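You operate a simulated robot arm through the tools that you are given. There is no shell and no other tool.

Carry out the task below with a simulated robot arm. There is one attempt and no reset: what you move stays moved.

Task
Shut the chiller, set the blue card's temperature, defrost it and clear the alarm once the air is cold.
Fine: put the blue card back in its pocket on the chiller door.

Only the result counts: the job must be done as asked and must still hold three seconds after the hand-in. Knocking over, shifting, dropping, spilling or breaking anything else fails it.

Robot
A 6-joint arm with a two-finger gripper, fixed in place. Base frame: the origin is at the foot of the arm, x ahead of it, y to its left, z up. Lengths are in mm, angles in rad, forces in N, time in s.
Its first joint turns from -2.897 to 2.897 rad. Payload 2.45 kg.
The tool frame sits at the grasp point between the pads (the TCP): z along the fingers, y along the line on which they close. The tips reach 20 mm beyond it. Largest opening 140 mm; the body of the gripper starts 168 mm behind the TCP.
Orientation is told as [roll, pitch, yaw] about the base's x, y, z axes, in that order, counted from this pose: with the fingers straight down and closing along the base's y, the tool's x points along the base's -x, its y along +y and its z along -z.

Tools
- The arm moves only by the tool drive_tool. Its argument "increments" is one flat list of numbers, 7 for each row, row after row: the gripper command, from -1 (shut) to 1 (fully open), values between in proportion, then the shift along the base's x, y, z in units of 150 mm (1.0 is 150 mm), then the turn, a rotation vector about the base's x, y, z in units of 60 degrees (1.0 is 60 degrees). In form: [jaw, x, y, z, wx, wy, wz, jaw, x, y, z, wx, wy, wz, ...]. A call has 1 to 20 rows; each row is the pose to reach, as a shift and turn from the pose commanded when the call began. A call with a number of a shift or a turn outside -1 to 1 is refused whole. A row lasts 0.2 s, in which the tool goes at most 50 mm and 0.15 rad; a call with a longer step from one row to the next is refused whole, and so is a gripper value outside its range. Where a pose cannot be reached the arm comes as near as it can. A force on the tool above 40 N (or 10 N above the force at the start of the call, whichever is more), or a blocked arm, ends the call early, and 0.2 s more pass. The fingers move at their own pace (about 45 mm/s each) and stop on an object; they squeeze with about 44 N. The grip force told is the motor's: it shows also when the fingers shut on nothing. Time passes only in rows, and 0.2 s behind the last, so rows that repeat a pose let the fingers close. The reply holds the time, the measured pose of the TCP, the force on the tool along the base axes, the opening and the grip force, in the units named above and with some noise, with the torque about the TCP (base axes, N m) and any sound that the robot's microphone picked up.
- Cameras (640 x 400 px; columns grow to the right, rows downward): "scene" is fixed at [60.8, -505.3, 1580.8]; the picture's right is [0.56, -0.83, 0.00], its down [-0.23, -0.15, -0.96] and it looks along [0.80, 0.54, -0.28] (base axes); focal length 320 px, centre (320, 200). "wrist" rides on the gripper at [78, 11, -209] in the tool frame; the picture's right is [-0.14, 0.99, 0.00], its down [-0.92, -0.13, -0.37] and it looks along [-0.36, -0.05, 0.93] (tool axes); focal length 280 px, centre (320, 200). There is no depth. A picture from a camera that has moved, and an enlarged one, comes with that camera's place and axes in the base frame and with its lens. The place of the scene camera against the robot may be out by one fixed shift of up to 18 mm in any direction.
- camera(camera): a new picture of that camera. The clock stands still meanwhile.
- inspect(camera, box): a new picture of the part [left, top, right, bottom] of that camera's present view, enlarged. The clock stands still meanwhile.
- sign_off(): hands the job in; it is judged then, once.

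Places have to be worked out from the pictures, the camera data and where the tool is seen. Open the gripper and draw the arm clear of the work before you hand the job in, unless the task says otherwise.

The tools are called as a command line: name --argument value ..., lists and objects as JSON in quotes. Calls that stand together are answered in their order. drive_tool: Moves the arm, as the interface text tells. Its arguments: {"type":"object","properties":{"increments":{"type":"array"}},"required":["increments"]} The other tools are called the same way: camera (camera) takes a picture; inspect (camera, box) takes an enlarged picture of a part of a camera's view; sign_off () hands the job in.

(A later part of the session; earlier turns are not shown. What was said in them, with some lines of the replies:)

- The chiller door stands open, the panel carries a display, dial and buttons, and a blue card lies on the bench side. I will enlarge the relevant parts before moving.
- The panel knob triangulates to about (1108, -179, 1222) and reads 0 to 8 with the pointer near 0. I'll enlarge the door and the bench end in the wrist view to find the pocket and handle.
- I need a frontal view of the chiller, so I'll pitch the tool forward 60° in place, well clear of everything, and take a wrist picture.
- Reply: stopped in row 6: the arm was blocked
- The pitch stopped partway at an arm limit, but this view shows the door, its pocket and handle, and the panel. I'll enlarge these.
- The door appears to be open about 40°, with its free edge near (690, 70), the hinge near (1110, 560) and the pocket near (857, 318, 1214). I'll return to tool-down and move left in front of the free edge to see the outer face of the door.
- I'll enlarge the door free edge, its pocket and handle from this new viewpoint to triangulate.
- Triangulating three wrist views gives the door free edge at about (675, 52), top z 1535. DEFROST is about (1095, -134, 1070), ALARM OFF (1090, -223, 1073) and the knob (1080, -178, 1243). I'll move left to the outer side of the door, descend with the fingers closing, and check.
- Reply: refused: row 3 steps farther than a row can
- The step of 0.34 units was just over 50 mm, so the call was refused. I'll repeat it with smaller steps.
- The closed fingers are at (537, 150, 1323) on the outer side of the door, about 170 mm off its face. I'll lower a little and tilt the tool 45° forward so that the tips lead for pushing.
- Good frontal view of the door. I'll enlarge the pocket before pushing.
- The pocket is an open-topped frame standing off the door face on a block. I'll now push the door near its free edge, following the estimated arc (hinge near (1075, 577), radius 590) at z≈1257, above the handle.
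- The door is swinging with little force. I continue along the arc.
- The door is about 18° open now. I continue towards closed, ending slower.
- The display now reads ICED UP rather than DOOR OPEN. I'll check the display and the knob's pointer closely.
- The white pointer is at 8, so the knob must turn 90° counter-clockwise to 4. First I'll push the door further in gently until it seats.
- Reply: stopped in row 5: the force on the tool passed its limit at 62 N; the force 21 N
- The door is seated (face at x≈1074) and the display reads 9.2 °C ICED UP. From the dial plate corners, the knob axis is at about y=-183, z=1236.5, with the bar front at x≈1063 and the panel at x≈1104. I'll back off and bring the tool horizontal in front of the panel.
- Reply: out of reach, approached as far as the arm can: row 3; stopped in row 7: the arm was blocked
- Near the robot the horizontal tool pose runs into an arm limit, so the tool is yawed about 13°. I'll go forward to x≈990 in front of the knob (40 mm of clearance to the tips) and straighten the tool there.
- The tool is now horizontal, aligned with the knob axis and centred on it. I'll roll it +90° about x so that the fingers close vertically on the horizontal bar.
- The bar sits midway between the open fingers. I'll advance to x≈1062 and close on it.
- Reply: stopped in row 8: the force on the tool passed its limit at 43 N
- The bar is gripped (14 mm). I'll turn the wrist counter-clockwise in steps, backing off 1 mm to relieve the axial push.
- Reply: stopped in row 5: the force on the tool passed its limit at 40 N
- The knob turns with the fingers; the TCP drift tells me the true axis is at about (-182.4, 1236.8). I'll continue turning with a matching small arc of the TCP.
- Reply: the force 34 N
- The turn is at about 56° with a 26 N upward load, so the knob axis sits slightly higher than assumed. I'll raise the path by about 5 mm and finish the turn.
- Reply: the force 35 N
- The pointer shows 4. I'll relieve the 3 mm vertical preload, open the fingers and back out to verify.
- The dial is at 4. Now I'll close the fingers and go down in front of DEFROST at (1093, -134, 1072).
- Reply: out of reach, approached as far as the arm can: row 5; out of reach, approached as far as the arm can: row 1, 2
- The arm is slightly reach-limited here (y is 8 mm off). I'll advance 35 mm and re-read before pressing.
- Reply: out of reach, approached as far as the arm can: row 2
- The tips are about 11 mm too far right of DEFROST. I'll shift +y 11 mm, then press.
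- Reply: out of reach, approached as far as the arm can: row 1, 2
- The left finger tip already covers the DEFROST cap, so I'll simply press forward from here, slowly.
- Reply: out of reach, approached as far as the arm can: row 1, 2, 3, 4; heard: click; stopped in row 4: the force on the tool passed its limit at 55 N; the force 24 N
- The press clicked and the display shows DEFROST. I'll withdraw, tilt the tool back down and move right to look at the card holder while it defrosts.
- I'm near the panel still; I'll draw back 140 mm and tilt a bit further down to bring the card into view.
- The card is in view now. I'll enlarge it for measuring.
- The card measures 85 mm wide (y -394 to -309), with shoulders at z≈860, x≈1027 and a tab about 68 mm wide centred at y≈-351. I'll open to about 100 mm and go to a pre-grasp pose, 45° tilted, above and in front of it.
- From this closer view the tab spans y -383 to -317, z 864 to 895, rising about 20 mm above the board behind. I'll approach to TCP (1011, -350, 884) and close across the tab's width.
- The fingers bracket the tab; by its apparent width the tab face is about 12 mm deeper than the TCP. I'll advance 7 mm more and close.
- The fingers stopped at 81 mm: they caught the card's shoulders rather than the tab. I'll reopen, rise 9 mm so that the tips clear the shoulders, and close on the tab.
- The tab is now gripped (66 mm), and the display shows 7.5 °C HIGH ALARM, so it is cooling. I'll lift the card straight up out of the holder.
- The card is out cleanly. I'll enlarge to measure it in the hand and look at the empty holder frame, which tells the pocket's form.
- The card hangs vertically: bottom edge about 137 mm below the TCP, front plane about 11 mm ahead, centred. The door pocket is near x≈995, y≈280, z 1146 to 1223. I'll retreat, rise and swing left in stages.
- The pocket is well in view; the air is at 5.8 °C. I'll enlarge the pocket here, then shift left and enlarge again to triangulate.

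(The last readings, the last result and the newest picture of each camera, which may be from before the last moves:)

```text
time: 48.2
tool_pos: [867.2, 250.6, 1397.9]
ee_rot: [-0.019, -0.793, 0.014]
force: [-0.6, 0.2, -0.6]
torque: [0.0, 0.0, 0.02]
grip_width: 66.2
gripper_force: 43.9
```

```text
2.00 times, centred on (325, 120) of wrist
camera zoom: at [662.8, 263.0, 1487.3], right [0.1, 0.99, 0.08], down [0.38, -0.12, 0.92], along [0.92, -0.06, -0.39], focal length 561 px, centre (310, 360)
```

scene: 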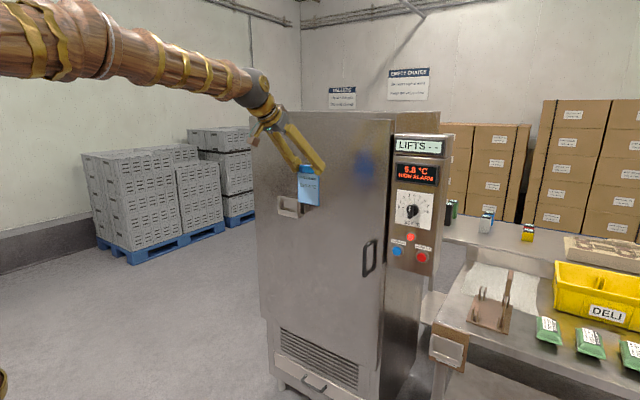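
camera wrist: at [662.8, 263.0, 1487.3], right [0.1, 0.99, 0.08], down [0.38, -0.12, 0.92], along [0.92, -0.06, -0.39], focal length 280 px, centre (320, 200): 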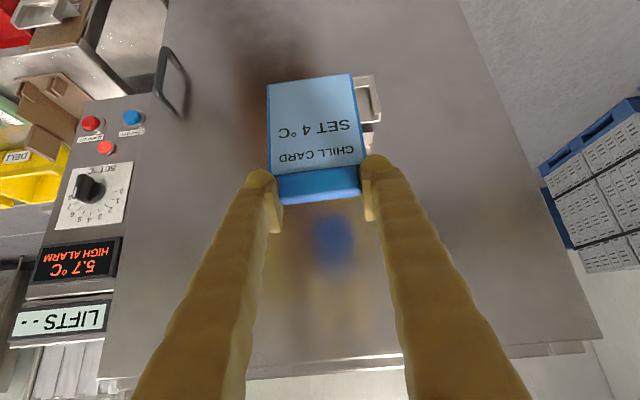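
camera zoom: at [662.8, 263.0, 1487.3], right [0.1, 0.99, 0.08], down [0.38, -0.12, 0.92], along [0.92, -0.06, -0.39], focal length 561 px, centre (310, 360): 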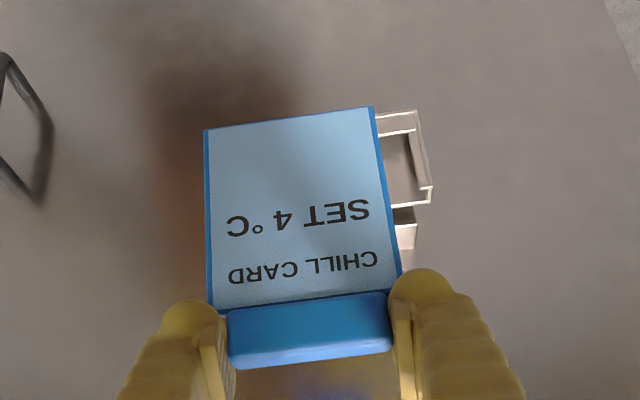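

Triangulated: the pocket's outer front is at x≈989, back at x≈1005, y 239.5 to 339.7, z 1155 to 1228.5. Using the 81.5 mm card width, the card front is about 1 mm behind the TCP and its bottom 123.5 mm below. I'll hover the card about 15 mm above the pocket at TCP (995.5, 289.5, 1367).

drive_tool --increments '[-1, 0.15, 0.06, -0.02, 0, 0, 0, -1, 0.3, 0.12, -0.05, 0, 0, 0, -1, 0.45, 0.18, -0.09, 0, 0, 0, -1, 0.6, 0.22, -0.13, 0, 0, 0, -1, 0.74, 0.25, -0.17, 0, 0, 0, -1, 0.855, 0.258, -0.205, 0, 0, 0, -1, 0.855, 0.258, -0.205, 0, 0, 0]'

camera --camera "wrist"

inspect --camera "wrist" --box '[240, 20, 400, 220]'

inspect --camera "scene" --box '[250, 140, 350, 240]'

```text
time: 49.8
tool_pos: [993.7, 287.7, 1366.0]
ee_rot: [-0.018, -0.794, 0.015]
force: [-0.9, -0.4, -0.9]
torque: [-0.02, 0.02, -0.02]
grip_width: 66.2
gripper_force: 43.9
```

```text
taken
camera wrist: at [790.0, 300.1, 1456.2], right [0.1, 0.99, 0.08], down [0.38, -0.12, 0.92], along [0.92, -0.06, -0.39], focal length 280 px, centre (320, 200)
```

wrist: 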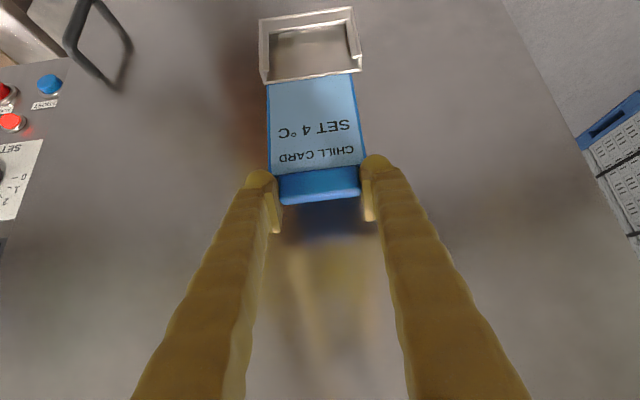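

```text
2.00 times, centred on (320, 120) of wrist
camera zoom: at [790.0, 300.1, 1456.2], right [0.1, 0.99, 0.08], down [0.38, -0.12, 0.92], along [0.92, -0.06, -0.39], focal length 561 px, centre (320, 360)
```

zoom: 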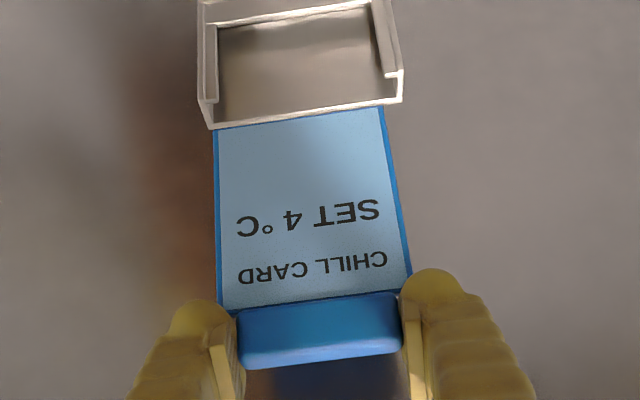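

```text
4.00 times, centred on (300, 190) of scene
camera zoom: at [60.8, -505.3, 1580.8], right [0.56, -0.83, 0.0], down [-0.23, -0.15, -0.96], along [0.8, 0.54, -0.28], focal length 1282 px, centre (400, 240)
```

zoom: 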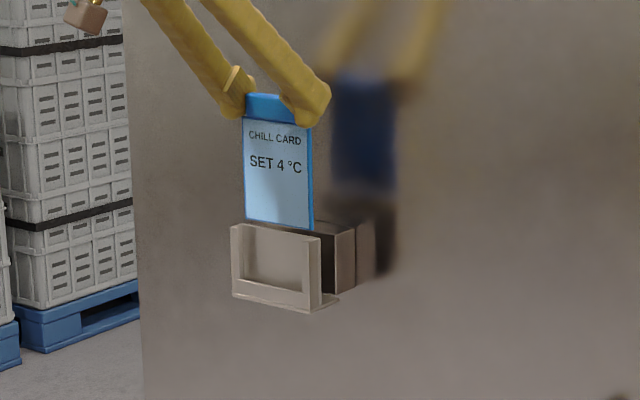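

The card bottom appears near the back rim line of the pocket. I'll enlarge this area further to compare positions precisely.

inspect --camera "wrist" --box '[250, 0, 370, 90]'

inspect --camera "scene" --box '[300, 185, 340, 225]'

inspect --camera "scene" --box '[300, 150, 350, 225]'

```text
4.44 times, centred on (310, 45) of wrist
camera zoom: at [790.0, 300.1, 1456.2], right [0.1, 0.99, 0.08], down [0.38, -0.12, 0.92], along [0.92, -0.06, -0.39], focal length 1246 px, centre (364, 889)
```

zoom: 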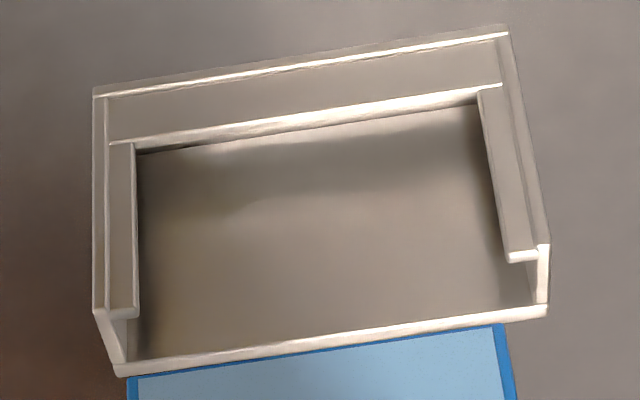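

```text
10.00 times, centred on (320, 205) of scene
camera zoom: at [60.8, -505.3, 1580.8], right [0.56, -0.83, 0.0], down [-0.23, -0.15, -0.96], along [0.8, 0.54, -0.28], focal length 3205 px, centre (320, 150)
```

zoom: 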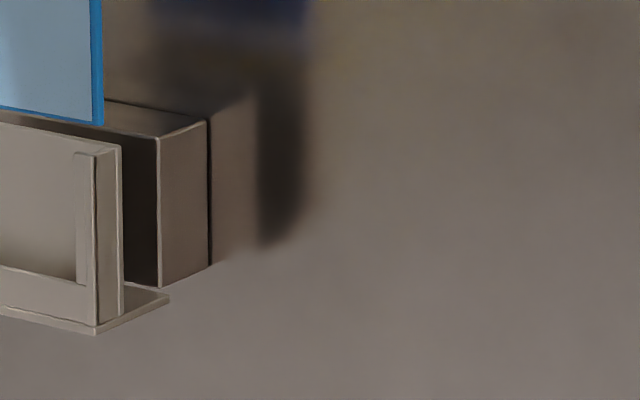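

```text
5.33 times, centred on (325, 188) of scene
camera zoom: at [60.8, -505.3, 1580.8], right [0.56, -0.83, 0.0], down [-0.23, -0.15, -0.96], along [0.8, 0.54, -0.28], focal length 1709 px, centre (293, 267)
```

zoom: 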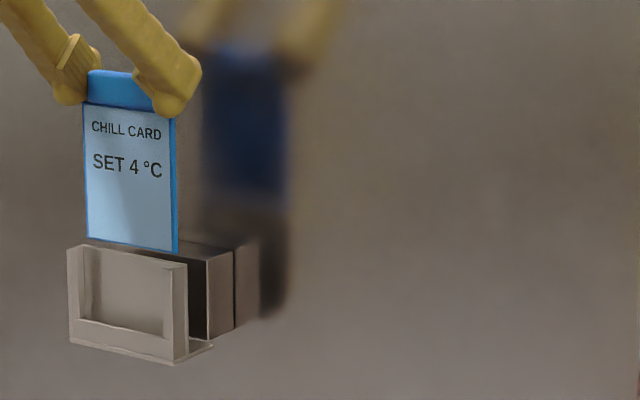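

The card's apparent position is within a few mm of the slot. I'll enlarge the card's lower corner and pocket rim in the scene view to separate the card's border, thickness and slot depth.

inspect --camera "scene" --box '[303, 192, 323, 206]'

inspect --camera "scene" --box '[304, 160, 324, 180]'

inspect --camera "wrist" --box '[255, 55, 295, 90]'

inspect --camera "wrist" --box '[330, 40, 370, 80]'

```text
16.00 times, centred on (313, 199) of scene
camera zoom: at [60.8, -505.3, 1580.8], right [0.56, -0.83, 0.0], down [-0.23, -0.15, -0.96], along [0.8, 0.54, -0.28], focal length 5128 px, centre (432, 216)
```

zoom: 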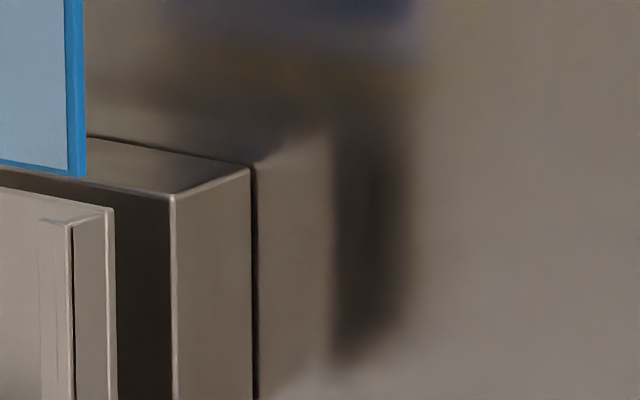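

```text
16.00 times, centred on (314, 170) of scene
camera zoom: at [60.8, -505.3, 1580.8], right [0.56, -0.83, 0.0], down [-0.23, -0.15, -0.96], along [0.8, 0.54, -0.28], focal length 5128 px, centre (416, 680)
```

zoom: 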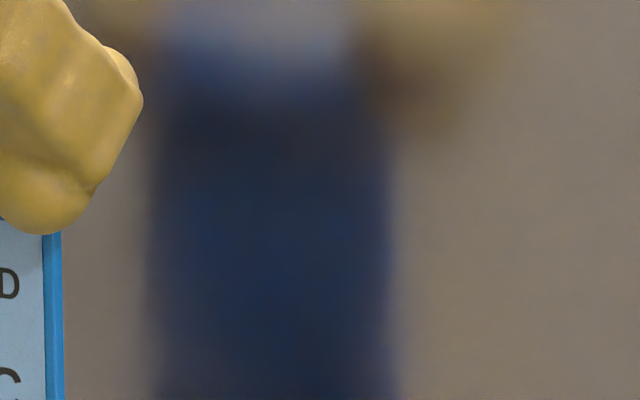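

```text
11.43 times, centred on (275, 72) of wrist
camera zoom: at [790.0, 300.1, 1456.2], right [0.1, 0.99, 0.08], down [0.38, -0.12, 0.92], along [0.92, -0.06, -0.39], focal length 3204 px, centre (834, 1657)
```

zoom: 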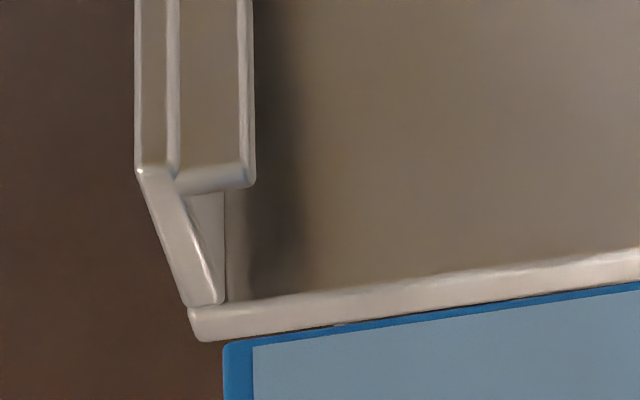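

```text
10.00 times, centred on (350, 60) of wrist
camera zoom: at [790.0, 300.1, 1456.2], right [0.1, 0.99, 0.08], down [0.38, -0.12, 0.92], along [0.92, -0.06, -0.39], focal length 2804 px, centre (20, 1600)
```

zoom: 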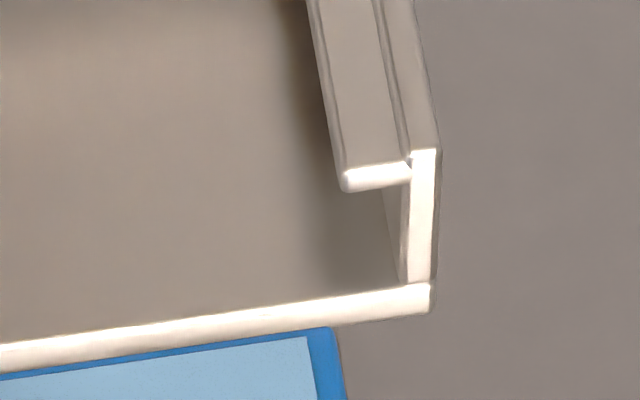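

Combining views: card front x≈995.5 (about 5 mm thick) and centre y≈286.7; the slot inside spans roughly x 992–1001.5, centred at y 290. I'll shift -1.5 mm in x and +3 mm in y, then lower 22 mm and check for contact.

drive_tool --increments '[-1, -0.01, 0.02, 0, 0, 0, 0, -1, -0.01, 0.02, 0, 0, 0, 0, -1, -0.01, 0.02, -0.03, 0, 0, 0, -1, -0.01, 0.02, -0.06, 0, 0, 0, -1, -0.01, 0.02, -0.09, 0, 0, 0, -1, -0.01, 0.02, -0.12, 0, 0, 0, -1, -0.01, 0.02, -0.147, 0, 0, 0]'

inspect --camera "wrist" --box '[240, 0, 400, 120]'

inspect --camera "scene" --box '[280, 160, 340, 220]'

```text
time: 51.4
tool_pos: [991.5, 291.5, 1344.1]
ee_rot: [-0.019, -0.796, 0.014]
force: [0.3, 0.2, 0.0]
torque: [0.0, 0.03, -0.02]
grip_width: 66.2
gripper_force: 43.8
```

```text
3.33 times, centred on (320, 60) of wrist
camera zoom: at [788.7, 303.9, 1433.3], right [0.1, 0.99, 0.08], down [0.38, -0.12, 0.92], along [0.92, -0.06, -0.39], focal length 935 px, centre (320, 667)
```

zoom: 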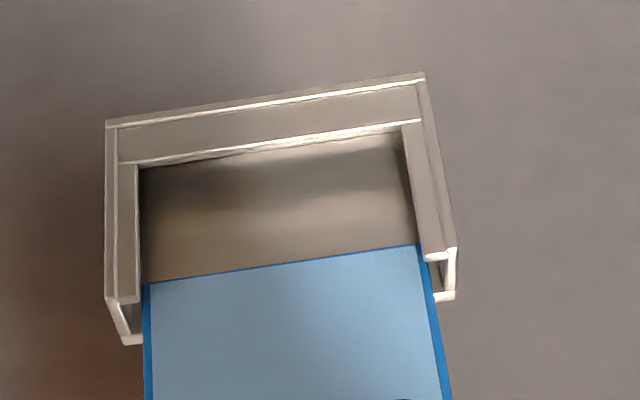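

```text
6.67 times, centred on (310, 190) of scene
camera zoom: at [60.8, -505.3, 1580.8], right [0.56, -0.83, 0.0], down [-0.23, -0.15, -0.96], along [0.8, 0.54, -0.28], focal length 2137 px, centre (387, 267)
```

zoom: 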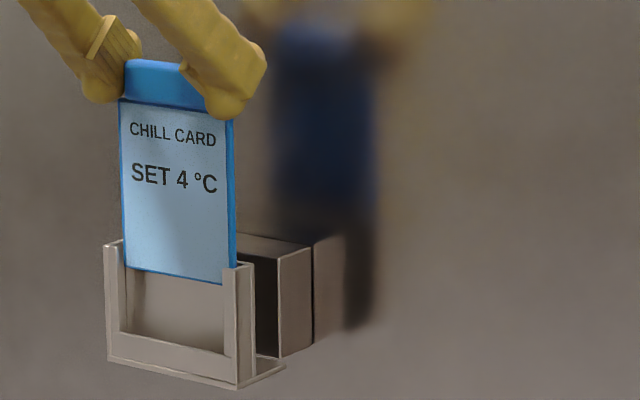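

No contact force, and the card's lower end seems to be behind the front lips. I'll zoom to confirm before lowering further.

inspect --camera "scene" --box '[290, 192, 314, 210]'

inspect --camera "wrist" --box '[335, 55, 365, 85]'

inspect --camera "wrist" --box '[260, 65, 300, 110]'

```text
16.00 times, centred on (302, 201) of scene
camera zoom: at [60.8, -505.3, 1580.8], right [0.56, -0.83, 0.0], down [-0.23, -0.15, -0.96], along [0.8, 0.54, -0.28], focal length 5128 px, centre (608, 184)
```

zoom: 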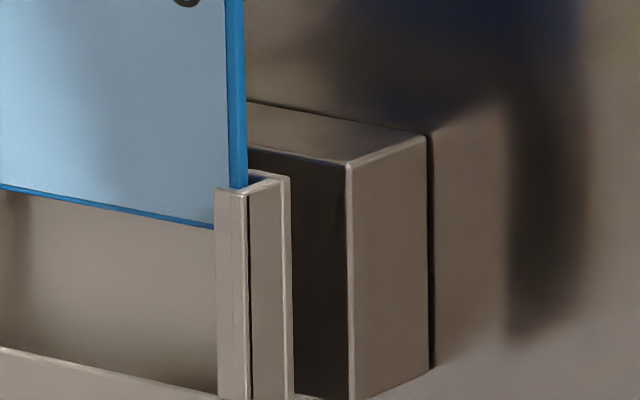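

```text
13.33 times, centred on (350, 70) of wrist
camera zoom: at [788.7, 303.9, 1433.3], right [0.1, 0.99, 0.08], down [0.38, -0.12, 0.92], along [0.92, -0.06, -0.39], focal length 3738 px, centre (-80, 1933)
```

zoom: 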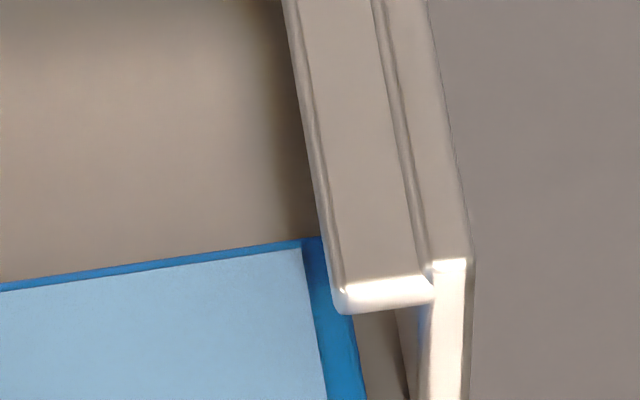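

```text
8.89 times, centred on (280, 88) of wrist
camera zoom: at [788.7, 303.9, 1433.3], right [0.1, 0.99, 0.08], down [0.38, -0.12, 0.92], along [0.92, -0.06, -0.39], focal length 2492 px, centre (676, 1200)
```

zoom: 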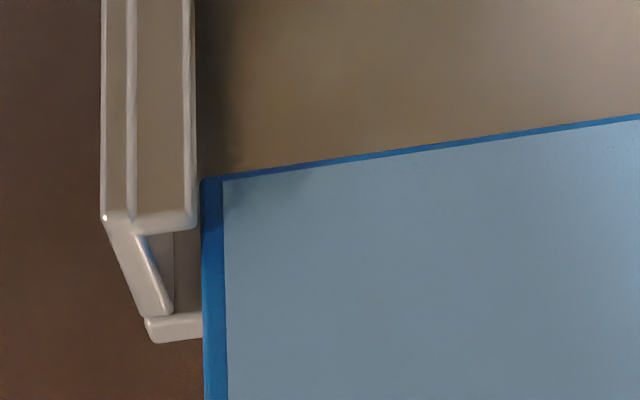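

The lips sit in front of the card and it is balanced sideways, so it is in the slot. I'll lower the remaining 60 mm slowly until it seats.

drive_tool --increments '[-1, 0, 0, -0.05, 0, 0, 0, -1, 0, 0, -0.1, 0, 0, 0, -1, 0, 0, -0.15, 0, 0, 0, -1, 0, 0, -0.2, 0, 0, 0, -1, 0, 0, -0.25, 0, 0, 0, -1, 0, 0, -0.29, 0, 0, 0, -1, 0, 0, -0.32, 0, 0, 0, -1, 0, 0, -0.345, 0, 0, 0, -1, 0, 0, -0.365, 0, 0, 0]'

inspect --camera "wrist" --box '[240, 60, 400, 220]'

inspect --camera "scene" --box '[280, 160, 340, 220]'

```text
time: 53.4
tool_pos: [992.3, 291.0, 1289.8]
ee_rot: [-0.021, -0.795, 0.014]
force: [-0.6, -0.1, 0.5]
torque: [-0.03, 0.01, 0.01]
grip_width: 66.0
gripper_force: 44.6
```

```text
2.50 times, centred on (320, 140) of wrist
camera zoom: at [788.5, 304.0, 1379.2], right [0.1, 0.99, 0.08], down [0.38, -0.12, 0.92], along [0.92, -0.06, -0.39], focal length 701 px, centre (320, 350)
```

zoom: 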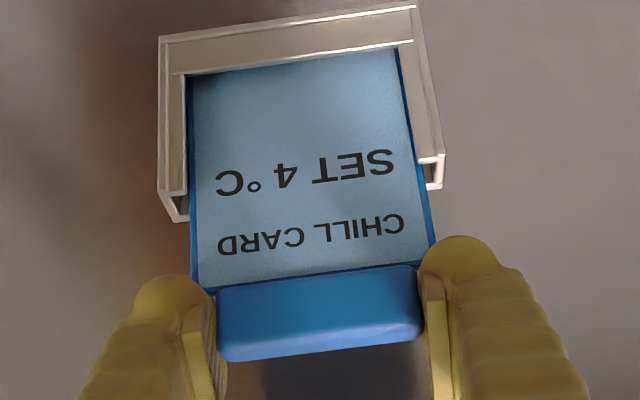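

```text
6.67 times, centred on (310, 190) of scene
camera zoom: at [60.8, -505.3, 1580.8], right [0.56, -0.83, 0.0], down [-0.23, -0.15, -0.96], along [0.8, 0.54, -0.28], focal length 2137 px, centre (387, 267)
```

zoom: 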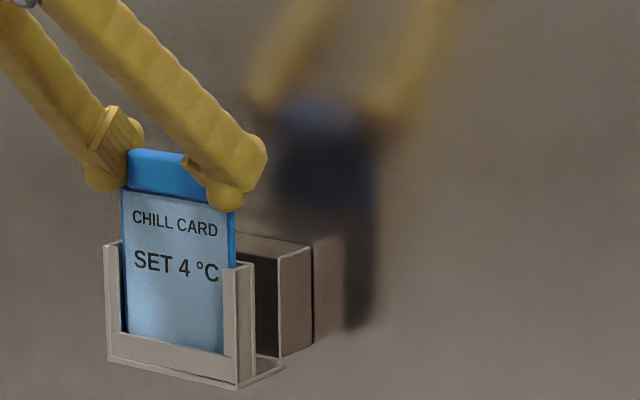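

The card is behind the front rail, and the TCP is at 1290 with no contact yet. I'll lower the last few millimetres in small steps until it touches the floor of the pocket.

drive_tool --increments '[-1, 0, 0, -0.015, 0, 0, 0, -1, 0, 0, -0.03, 0, 0, 0, -1, 0, 0, -0.045, 0, 0, 0, -1, 0, 0, -0.06, 0, 0, 0]'

inspect --camera "scene" --box '[280, 160, 340, 220]'

inspect --camera "scene" --box '[360, 120, 460, 290]'

```text
time: 54.2
tool_pos: [993.3, 291.7, 1289.7]
ee_rot: [-0.017, -0.801, 0.012]
force: [-11.5, -0.7, 4.7]
torque: [0.19, 0.23, 0.1]
grip_width: 66.1
gripper_force: 43.7
stopped in row 3: the force on the tool passed its limit at 43 N (the readings are from after the stop); the commanded pose is now the measured one
```

```text
6.67 times, centred on (310, 190) of scene
camera zoom: at [60.8, -505.3, 1580.8], right [0.56, -0.83, 0.0], down [-0.23, -0.15, -0.96], along [0.8, 0.54, -0.28], focal length 2137 px, centre (387, 267)
```

zoom: 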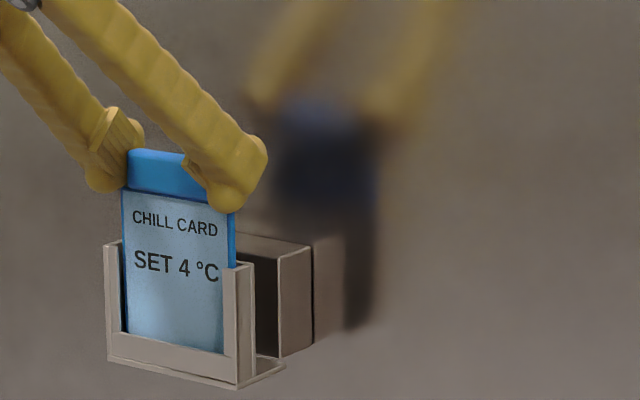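

```text
2.35 times, centred on (410, 205) of scene
camera zoom: at [60.8, -505.3, 1580.8], right [0.56, -0.83, 0.0], down [-0.23, -0.15, -0.96], along [0.8, 0.54, -0.28], focal length 754 px, centre (108, 188)
```

zoom: 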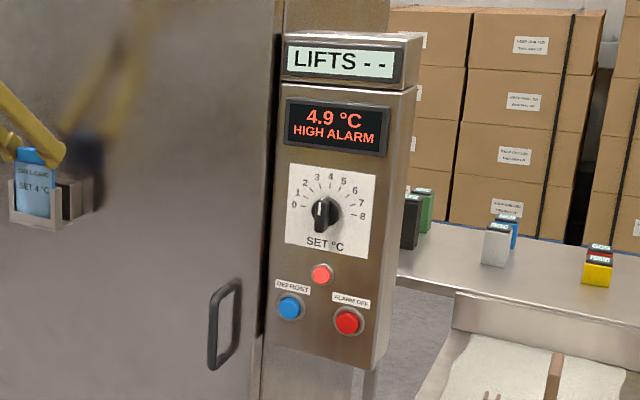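

The card met resistance at TCP z≈1290, and the text-to-rail spacing matches how it sat in the bench holder. The air is 4.9 °C. I'll open the fingers and see how it sits.

drive_tool --increments '[-0.03, 0, 0, 0, 0, 0, 0, 0.1, 0, 0, 0, 0, 0, 0, 0.3, 0, 0, 0, 0, 0, 0, 0.3, 0, 0, 0, 0, 0, 0, 0.3, 0, 0, 0, 0, 0, 0]'

inspect --camera "wrist" --box '[240, 60, 400, 220]'

inspect --camera "scene" --box '[280, 160, 340, 220]'

```text
time: 55.4
tool_pos: [992.6, 291.2, 1287.5]
ee_rot: [-0.017, -0.803, 0.012]
force: [0.0, 0.8, 0.0]
torque: [0.01, -0.01, 0.01]
grip_width: 90.8
gripper_force: 0.1
```

```text
2.50 times, centred on (320, 140) of wrist
camera zoom: at [788.8, 304.0, 1376.8], right [0.1, 0.99, 0.09], down [0.38, -0.12, 0.92], along [0.92, -0.06, -0.38], focal length 701 px, centre (320, 350)
```

zoom: 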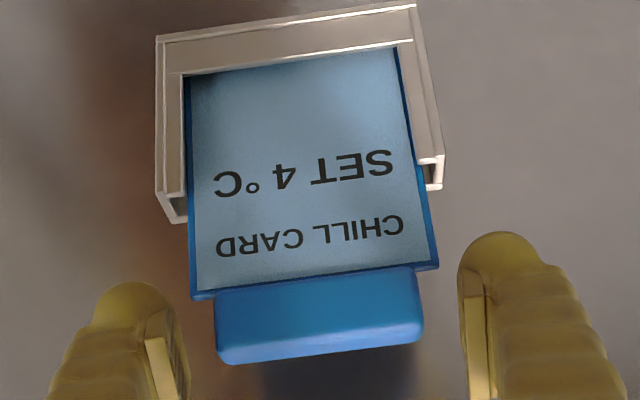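

```text
6.67 times, centred on (310, 190) of scene
camera zoom: at [60.8, -505.3, 1580.8], right [0.56, -0.83, 0.0], down [-0.23, -0.15, -0.96], along [0.8, 0.54, -0.28], focal length 2137 px, centre (387, 267)
```

zoom: 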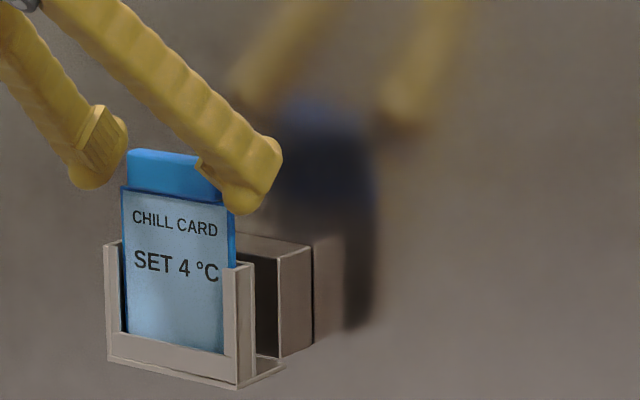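

The card stays put in the pocket after release. I'll back away along the tool axis and then look again.

drive_tool --increments '[0.3, -0.1, 0, 0.1, 0, 0, 0, 0.3, -0.25, 0, 0.22, 0, 0, 0, 0.3, -0.45, 0, 0.3, 0, 0, 0, 0.3, -0.65, 0, 0.35, 0, 0, 0, 0.3, -0.85, -0.1, 0.35, 0, 0, 0]'

camera --camera "wrist"

inspect --camera "scene" --box '[280, 160, 340, 220]'

inspect --camera "scene" --box '[360, 120, 460, 290]'

```text
time: 56.6
tool_pos: [865.2, 276.9, 1340.6]
ee_rot: [-0.018, -0.8, 0.012]
force: [-0.2, -0.4, 0.4]
torque: [-0.01, 0.0, -0.04]
grip_width: 91.0
gripper_force: 0.0
```

```text
taken
camera wrist: at [660.5, 289.5, 1429.3], right [0.1, 0.99, 0.09], down [0.38, -0.12, 0.92], along [0.92, -0.06, -0.38], focal length 280 px, centre (320, 200)
```

wrist: 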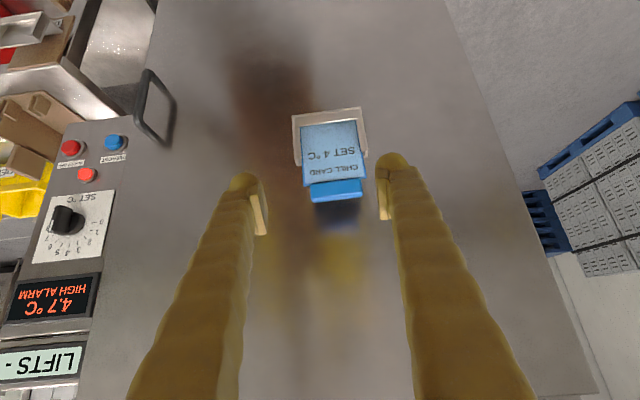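

```text
6.67 times, centred on (310, 190) of scene
camera zoom: at [60.8, -505.3, 1580.8], right [0.56, -0.83, 0.0], down [-0.23, -0.15, -0.96], along [0.8, 0.54, -0.28], focal length 2137 px, centre (387, 267)
```

zoom: 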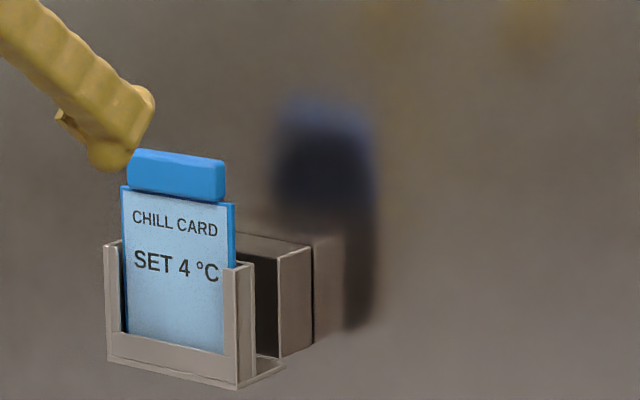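

```text
2.35 times, centred on (410, 205) of scene
camera zoom: at [60.8, -505.3, 1580.8], right [0.56, -0.83, 0.0], down [-0.23, -0.15, -0.96], along [0.8, 0.54, -0.28], focal length 754 px, centre (108, 188)
```

zoom: 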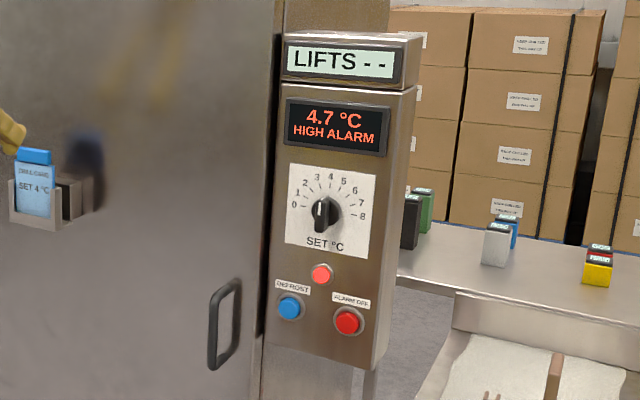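

The card is properly seated in the door pocket, and the air is 4.7 °C, still falling towards 4. I'll close the fingers and go round to a position in front of ALARM OFF, then wait.

drive_tool --increments '[-1, 0, -0.25, 0, 0, 0, 0, -1, 0, -0.5, 0, 0, 0, 0, -1, 0, -0.75, -0.1, 0, 0, 0, -1, 0, -1, -0.2, 0, 0, 0]'

drive_tool --increments '[-1, 0, -0.22, -0.15, 0, 0, 0, -1, 0, -0.44, -0.3, 0, 0, 0, -1, 0, -0.66, -0.45, 0, 0, 0, -1, 0, -0.88, -0.6, 0, 0, 0, -1, 0, -1, -0.7, 0, 0, 0]'

drive_tool --increments '[-1, 0.1, -0.22, -0.15, 0, 0, 0, -1, 0.2, -0.44, -0.3, 0, 0, 0, -1, 0.3, -0.66, -0.45, 0, 0, 0, -1, 0.4, -0.88, -0.6, 0, 0, 0, -1, 0.5, -1, -0.7, 0, 0, 0]'

camera --camera "wrist"

camera --camera "scene"

```text
time: 57.6
tool_pos: [867.1, 126.0, 1310.9]
ee_rot: [-0.019, -0.802, 0.013]
force: [0.3, -0.2, 0.2]
torque: [0.02, 0.01, -0.01]
grip_width: 2.3
gripper_force: 0.1
```

```text
time: 58.8
tool_pos: [869.1, -24.3, 1207.0]
ee_rot: [-0.016, -0.801, 0.009]
force: [0.1, -0.4, -0.2]
torque: [-0.01, 0.01, 0.0]
grip_width: 0.0
gripper_force: 29.0
```

```text
time: 60.0
tool_pos: [940.3, -172.5, 1101.2]
ee_rot: [-0.019, -0.802, 0.013]
force: [0.4, -0.5, -0.2]
torque: [-0.04, 0.0, 0.01]
grip_width: 0.0
gripper_force: 29.3
```

```text
taken
camera wrist: at [736.1, -159.6, 1189.4], right [0.1, 0.99, 0.09], down [0.38, -0.12, 0.92], along [0.92, -0.06, -0.38], focal length 280 px, centre (320, 200)
```

wrist: 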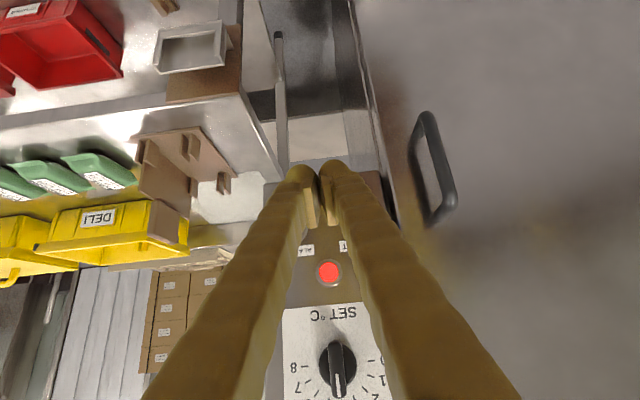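

```text
taken
```

scene: 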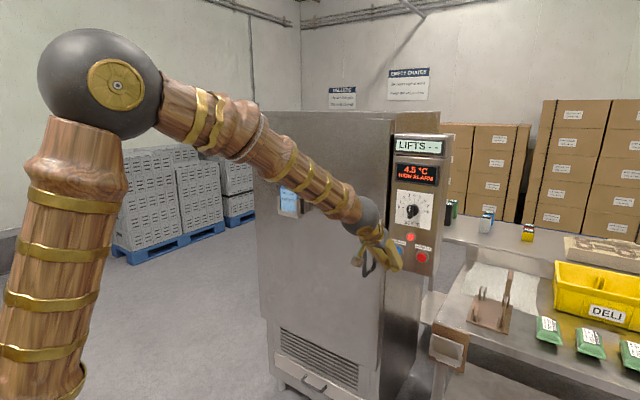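

At 4.5 °C now. I'll move to about 45 mm in front of ALARM OFF (y≈-224, z≈1074).

drive_tool --increments '[-1, 0.13, -0.12, -0.06, 0, 0, 0, -1, 0.27, -0.24, -0.12, 0, 0, 0, -1, 0.4, -0.343, -0.18, 0, 0, 0, -1, 0.53, -0.343, -0.18, 0, 0, 0, -1, 0.53, -0.343, -0.18, 0, 0, 0]'

camera --camera "wrist"

inspect --camera "scene" --box '[360, 120, 460, 290]'

```text
time: 61.2
tool_pos: [1021.2, -223.1, 1075.2]
ee_rot: [-0.019, -0.802, 0.012]
force: [0.1, 0.6, 0.2]
torque: [0.01, 0.0, -0.01]
grip_width: 0.2
gripper_force: 29.2
```

```text
taken
camera wrist: at [816.2, -210.3, 1162.5], right [0.1, 0.99, 0.09], down [0.38, -0.12, 0.92], along [0.92, -0.06, -0.38], focal length 280 px, centre (320, 200)
```

wrist: 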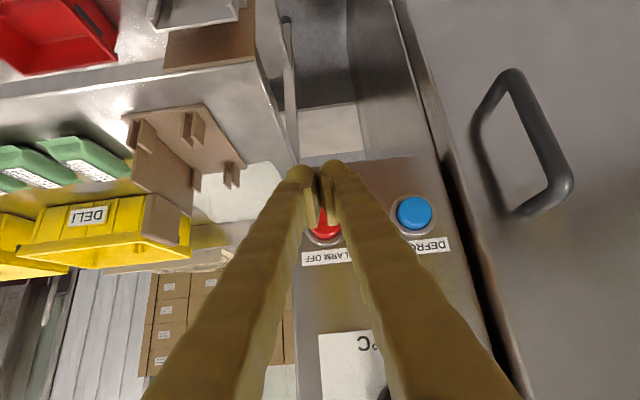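

```text
2.35 times, centred on (410, 205) of scene
camera zoom: at [60.8, -505.3, 1580.8], right [0.56, -0.83, 0.0], down [-0.23, -0.15, -0.96], along [0.8, 0.54, -0.28], focal length 754 px, centre (108, 188)
```

zoom: 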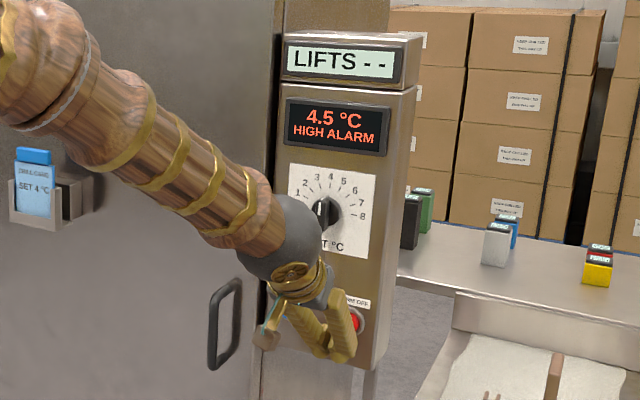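

I'm in place before ALARM OFF. The air is 4.5 °C, so I'll hold still and wait for it to settle at the set value.

drive_tool --increments '[-1, 0, 0, 0, 0, 0, 0, -1, 0, 0, 0, 0, 0, 0, -1, 0, 0, 0, 0, 0, 0, -1, 0, 0, 0, 0, 0, 0, -1, 0, 0, 0, 0, 0, 0, -1, 0, 0, 0, 0, 0, 0, -1, 0, 0, 0, 0, 0, 0, -1, 0, 0, 0, 0, 0, 0, -1, 0, 0, 0, 0, 0, 0, -1, 0, 0, 0, 0, 0, 0, -1, 0, 0, 0, 0, 0, 0, -1, 0, 0, 0, 0, 0, 0, -1, 0, 0, 0, 0, 0, 0, -1, 0, 0, 0, 0, 0, 0, -1, 0, 0, 0, 0, 0, 0, -1, 0, 0, 0, 0, 0, 0, -1, 0, 0, 0, 0, 0, 0, -1, 0, 0, 0, 0, 0, 0, -1, 0, 0, 0, 0, 0, 0, -1, 0, 0, 0, 0, 0, 0]'

drive_tool --increments '[-1, 0, 0, 0, 0, 0, 0, -1, 0, 0, 0, 0, 0, 0, -1, 0, 0, 0, 0, 0, 0, -1, 0, 0, 0, 0, 0, 0, -1, 0, 0, 0, 0, 0, 0, -1, 0, 0, 0, 0, 0, 0, -1, 0, 0, 0, 0, 0, 0, -1, 0, 0, 0, 0, 0, 0, -1, 0, 0, 0, 0, 0, 0, -1, 0, 0, 0, 0, 0, 0, -1, 0, 0, 0, 0, 0, 0, -1, 0, 0, 0, 0, 0, 0, -1, 0, 0, 0, 0, 0, 0, -1, 0, 0, 0, 0, 0, 0, -1, 0, 0, 0, 0, 0, 0, -1, 0, 0, 0, 0, 0, 0, -1, 0, 0, 0, 0, 0, 0, -1, 0, 0, 0, 0, 0, 0, -1, 0, 0, 0, 0, 0, 0, -1, 0, 0, 0, 0, 0, 0]'

inspect --camera "scene" --box '[360, 120, 460, 290]'

```text
time: 65.4
tool_pos: [1020.0, -223.9, 1074.0]
ee_rot: [-0.018, -0.801, 0.013]
force: [0.0, -0.4, 0.4]
torque: [0.01, -0.03, -0.02]
grip_width: 0.1
gripper_force: 29.2
```

```text
time: 69.6
tool_pos: [1020.2, -223.0, 1073.9]
ee_rot: [-0.018, -0.801, 0.012]
force: [0.4, -0.3, -0.2]
torque: [-0.01, 0.02, -0.02]
grip_width: 0.0
gripper_force: 29.0
```

```text
2.35 times, centred on (410, 205) of scene
camera zoom: at [60.8, -505.3, 1580.8], right [0.56, -0.83, 0.0], down [-0.23, -0.15, -0.96], along [0.8, 0.54, -0.28], focal length 754 px, centre (108, 188)
```

zoom: 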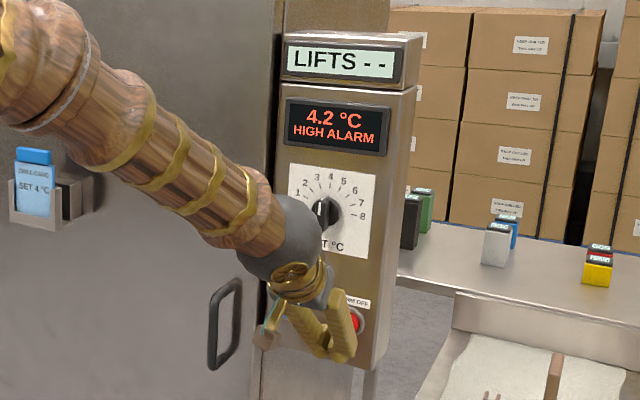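

4.2 °C and still falling; I'll wait longer.

drive_tool --increments '[-1, 0, 0, 0, 0, 0, 0, -1, 0, 0, 0, 0, 0, 0, -1, 0, 0, 0, 0, 0, 0, -1, 0, 0, 0, 0, 0, 0, -1, 0, 0, 0, 0, 0, 0, -1, 0, 0, 0, 0, 0, 0, -1, 0, 0, 0, 0, 0, 0, -1, 0, 0, 0, 0, 0, 0, -1, 0, 0, 0, 0, 0, 0, -1, 0, 0, 0, 0, 0, 0, -1, 0, 0, 0, 0, 0, 0, -1, 0, 0, 0, 0, 0, 0, -1, 0, 0, 0, 0, 0, 0, -1, 0, 0, 0, 0, 0, 0, -1, 0, 0, 0, 0, 0, 0, -1, 0, 0, 0, 0, 0, 0, -1, 0, 0, 0, 0, 0, 0, -1, 0, 0, 0, 0, 0, 0, -1, 0, 0, 0, 0, 0, 0, -1, 0, 0, 0, 0, 0, 0]'

drive_tool --increments '[-1, 0, 0, 0, 0, 0, 0, -1, 0, 0, 0, 0, 0, 0, -1, 0, 0, 0, 0, 0, 0, -1, 0, 0, 0, 0, 0, 0, -1, 0, 0, 0, 0, 0, 0, -1, 0, 0, 0, 0, 0, 0, -1, 0, 0, 0, 0, 0, 0, -1, 0, 0, 0, 0, 0, 0, -1, 0, 0, 0, 0, 0, 0, -1, 0, 0, 0, 0, 0, 0, -1, 0, 0, 0, 0, 0, 0, -1, 0, 0, 0, 0, 0, 0, -1, 0, 0, 0, 0, 0, 0, -1, 0, 0, 0, 0, 0, 0, -1, 0, 0, 0, 0, 0, 0, -1, 0, 0, 0, 0, 0, 0, -1, 0, 0, 0, 0, 0, 0, -1, 0, 0, 0, 0, 0, 0, -1, 0, 0, 0, 0, 0, 0, -1, 0, 0, 0, 0, 0, 0]'

drive_tool --increments '[-1, 0, 0, 0, 0, 0, 0, -1, 0, 0, 0, 0, 0, 0, -1, 0, 0, 0, 0, 0, 0, -1, 0, 0, 0, 0, 0, 0, -1, 0, 0, 0, 0, 0, 0, -1, 0, 0, 0, 0, 0, 0, -1, 0, 0, 0, 0, 0, 0, -1, 0, 0, 0, 0, 0, 0, -1, 0, 0, 0, 0, 0, 0, -1, 0, 0, 0, 0, 0, 0, -1, 0, 0, 0, 0, 0, 0, -1, 0, 0, 0, 0, 0, 0, -1, 0, 0, 0, 0, 0, 0, -1, 0, 0, 0, 0, 0, 0, -1, 0, 0, 0, 0, 0, 0, -1, 0, 0, 0, 0, 0, 0, -1, 0, 0, 0, 0, 0, 0, -1, 0, 0, 0, 0, 0, 0, -1, 0, 0, 0, 0, 0, 0, -1, 0, 0, 0, 0, 0, 0]'

inspect --camera "scene" --box '[360, 120, 460, 290]'

```text
time: 73.8
tool_pos: [1020.9, -223.1, 1074.5]
ee_rot: [-0.018, -0.801, 0.011]
force: [0.6, 0.3, -0.7]
torque: [-0.01, -0.01, 0.01]
grip_width: 0.0
gripper_force: 29.0
```

```text
time: 78.0
tool_pos: [1020.4, -223.0, 1074.5]
ee_rot: [-0.018, -0.8, 0.014]
force: [0.1, -1.0, -0.6]
torque: [0.0, -0.01, -0.02]
grip_width: 0.0
gripper_force: 29.3
```

```text
time: 82.2
tool_pos: [1020.5, -224.4, 1073.7]
ee_rot: [-0.018, -0.799, 0.012]
force: [0.4, -0.6, -0.5]
torque: [0.01, 0.02, 0.0]
grip_width: 0.0
gripper_force: 29.2
```

```text
2.35 times, centred on (410, 205) of scene
camera zoom: at [60.8, -505.3, 1580.8], right [0.56, -0.83, 0.0], down [-0.23, -0.15, -0.96], along [0.8, 0.54, -0.28], focal length 754 px, centre (108, 188)
```

zoom: 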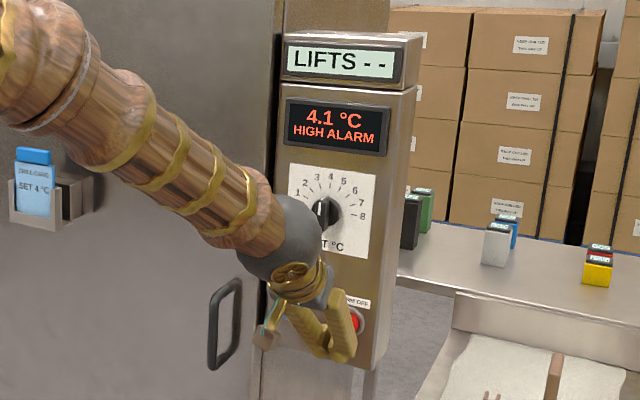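

Settled at 4.1 °C: the air is cold. Now I press ALARM OFF slowly.

drive_tool --increments '[-1, 0.1, 0, 0, 0, 0, 0, -1, 0.2, 0, 0, 0, 0, 0, -1, 0.25, 0, 0, 0, 0, 0, -1, 0.29, 0, 0, 0, 0, 0, -1, 0.32, 0, 0, 0, 0, 0, -1, 0.35, 0, 0, 0, 0, 0, -1, 0.38, 0, 0, 0, 0, 0, -1, 0.41, 0, 0, 0, 0, 0, -1, 0.44, 0, 0, 0, 0, 0]'

inspect --camera "scene" --box '[360, 120, 460, 290]'

```text
time: 83.4
tool_pos: [1066.4, -225.0, 1072.7]
ee_rot: [-0.017, -0.797, 0.014]
force: [-19.8, 0.9, 5.6]
torque: [-0.04, -0.15, 0.0]
grip_width: 6.0
gripper_force: 29.9
heard: click
stopped in row 6: the force on the tool passed its limit at 56 N (the readings are from after the stop); the commanded pose is now the measured one
```

```text
2.35 times, centred on (410, 205) of scene
camera zoom: at [60.8, -505.3, 1580.8], right [0.56, -0.83, 0.0], down [-0.23, -0.15, -0.96], along [0.8, 0.54, -0.28], focal length 754 px, centre (108, 188)
```

zoom: 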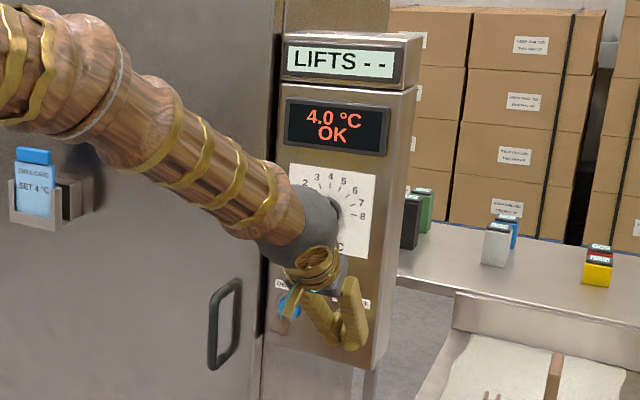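

The press clicked, and the display reads 4.0 °C OK. I'll withdraw straight back, open the gripper and check everything.

drive_tool --increments '[-1, -0.15, 0, 0, 0, 0, 0, -1, -0.4, 0, 0, 0, 0, 0, 0.5, -0.65, 0, 0, 0, 0, 0, 1, -0.85, 0, 0.1, 0, 0, 0, 1, -1, 0, 0.3, 0, 0.05, 0, 1, -1, 0, 0.6, 0, 0.1, 0, 1, -1, 0, 0.9, 0, 0.1, 0]'

drive_tool --increments '[1, -0.25, 0, 0.1, 0, 0.05, 0, 1, -0.5, 0, 0.2, 0, 0.15, 0, 1, -0.7, 0, 0.4, 0, 0.25, 0, 1, -0.9, 0, 0.6, 0, 0.35, 0, 1, -0.9, 0, 0.6, 0, 0.35, 0]'

camera --camera "wrist"

camera --camera "scene"

inspect --camera "scene" --box '[380, 130, 460, 280]'

inspect --camera "scene" --box '[250, 100, 400, 240]'

```text
time: 85.0
tool_pos: [917.2, -226.3, 1209.7]
ee_rot: [-0.014, -0.692, 0.011]
force: [0.3, 0.2, -0.9]
torque: [0.03, 0.02, 0.02]
grip_width: 104.3
gripper_force: 0.1
```

```text
time: 86.2
tool_pos: [782.0, -223.6, 1299.4]
ee_rot: [-0.01, -0.327, 0.008]
force: [0.5, -0.1, 0.1]
torque: [-0.01, 0.0, 0.01]
grip_width: 140.2
gripper_force: 0.0
```

```text
taken
camera wrist: at [642.2, -212.5, 1472.3], right [0.12, 0.99, 0.03], down [0.76, -0.12, 0.65], along [0.64, -0.05, -0.76], focal length 280 px, centre (320, 200)
```

wrist: 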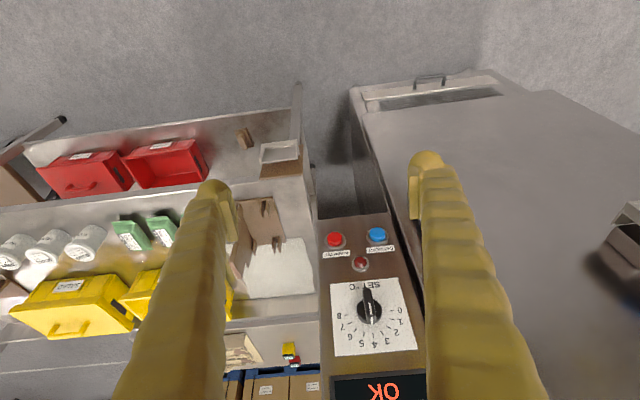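

```text
taken
```

scene: 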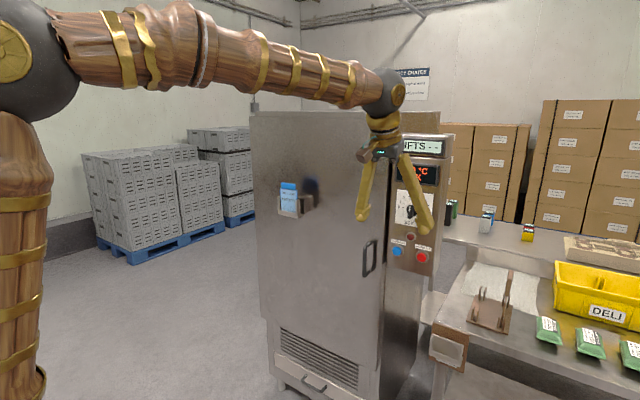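

```text
2.67 times, centred on (420, 205) of scene
camera zoom: at [60.8, -505.3, 1580.8], right [0.56, -0.83, 0.0], down [-0.23, -0.15, -0.96], along [0.8, 0.54, -0.28], focal length 855 px, centre (53, 187)
```

zoom: 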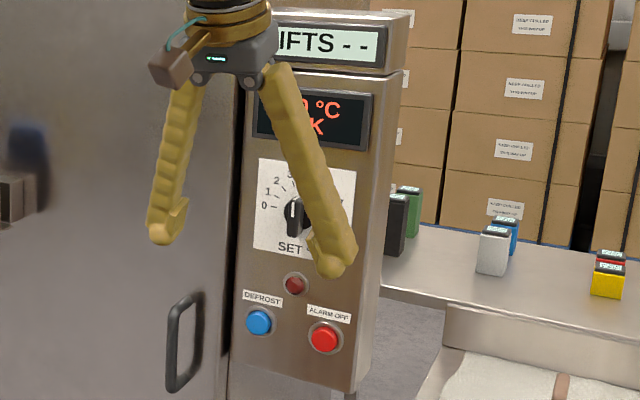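

```text
2.86 times, centred on (325, 170) of scene
camera zoom: at [60.8, -505.3, 1580.8], right [0.56, -0.83, 0.0], down [-0.23, -0.15, -0.96], along [0.8, 0.54, -0.28], focal length 916 px, centre (306, 286)
```

zoom: 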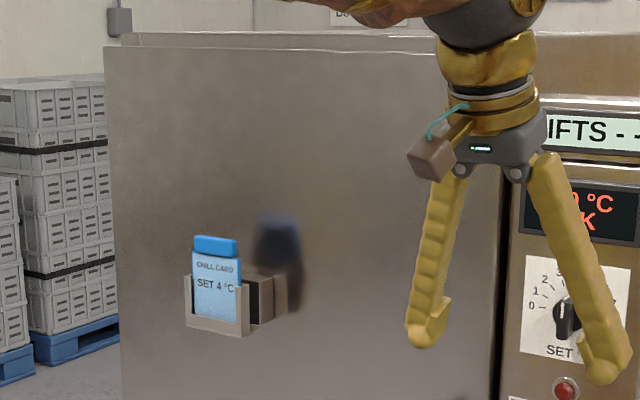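

The alarm lamp is off, the card is in its pocket and the door is shut. One last check of the dial and the card before I hand in.

inspect --camera "wrist" --box '[320, 270, 430, 400]'

drive_tool --increments '[1, -0.2, 0, 0.2, 0, 0.1, 0, 1, -0.4, 0, 0.4, 0, 0.2, 0, 1, -0.6, 0, 0.5, 0, 0.28, 0, 1, -0.6, 0, 0.5, 0, 0.28, 0, 1, -0.6, 0, 0.5, 0, 0.28, 0]'

camera --camera "scene"

inspect --camera "scene" --box '[380, 130, 460, 280]'

```text
3.08 times, centred on (375, 335) of wrist
camera zoom: at [642.2, -212.5, 1472.3], right [0.12, 0.99, 0.03], down [0.76, -0.12, 0.65], along [0.64, -0.05, -0.76], focal length 863 px, centre (151, -215)
```

zoom: 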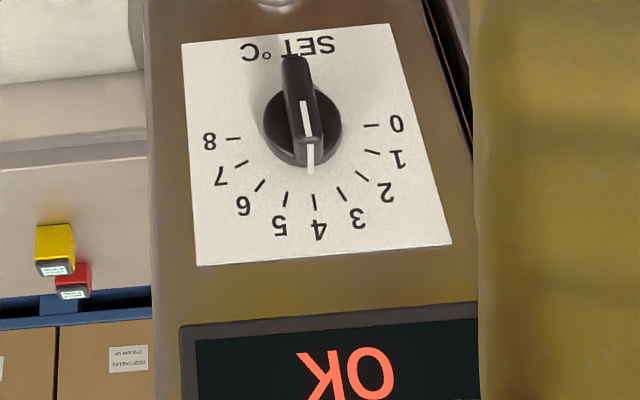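

```text
time: 87.4
tool_pos: [692.6, -225.6, 1376.3]
ee_rot: [-0.006, -0.034, 0.01]
force: [0.3, 0.2, -0.3]
torque: [-0.01, -0.02, 0.0]
grip_width: 139.9
gripper_force: 0.0
```

```text
taken
```

scene: 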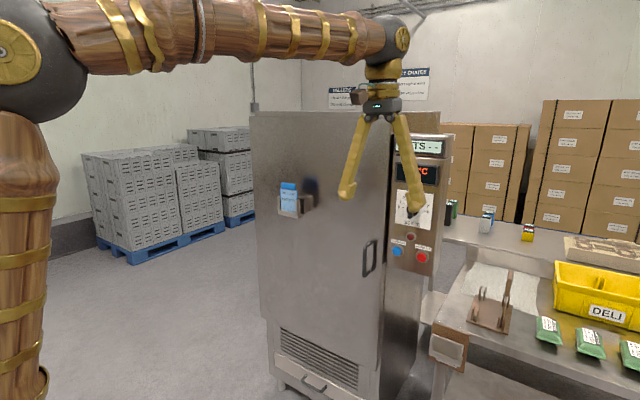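

```text
2.67 times, centred on (420, 205) of scene
camera zoom: at [60.8, -505.3, 1580.8], right [0.56, -0.83, 0.0], down [-0.23, -0.15, -0.96], along [0.8, 0.54, -0.28], focal length 855 px, centre (53, 187)
```

zoom: 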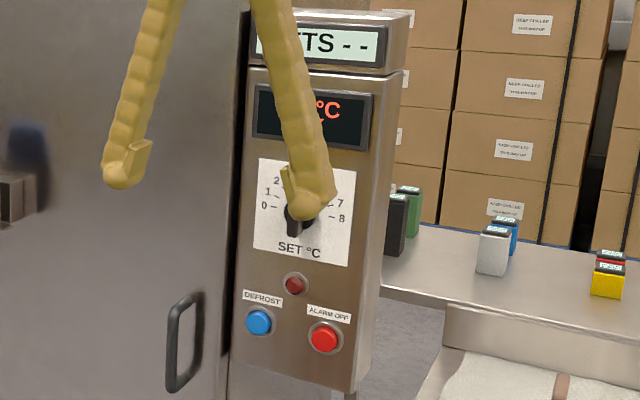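

The pointer is on 4, the display says OK, the lamp is off, the door is shut and the card is in the door pocket. The gripper is open and clear, so I hand in.

sign_off

```text
The job is handed in.
```

The chiller job is done and handed in; the judge's result hasn't come back yet. These are the last readings I took before handing in:

- **Door:** shut. I pushed it until it would go no further, and the display stopped showing DOOR OPEN.
- **Temperature:** the dial points at 4, matching the blue card's "SET 4 °C".
- **Defrost:** I pressed DEFROST once and it clicked. The display went from ICED UP to DEFROST, and the air started cooling after that.
- **Alarm:** I waited until the air settled at 4.1 °C, then pressed ALARM OFF. The display changed to 4.0 °C OK and the red lamp went out.
- **Blue card:** moved from the holder on the bench to the pocket on the chiller door. It stayed put when I let go.

The gripper is open and the arm is clear of the work. I saw nothing else knocked or moved in the final pictures.
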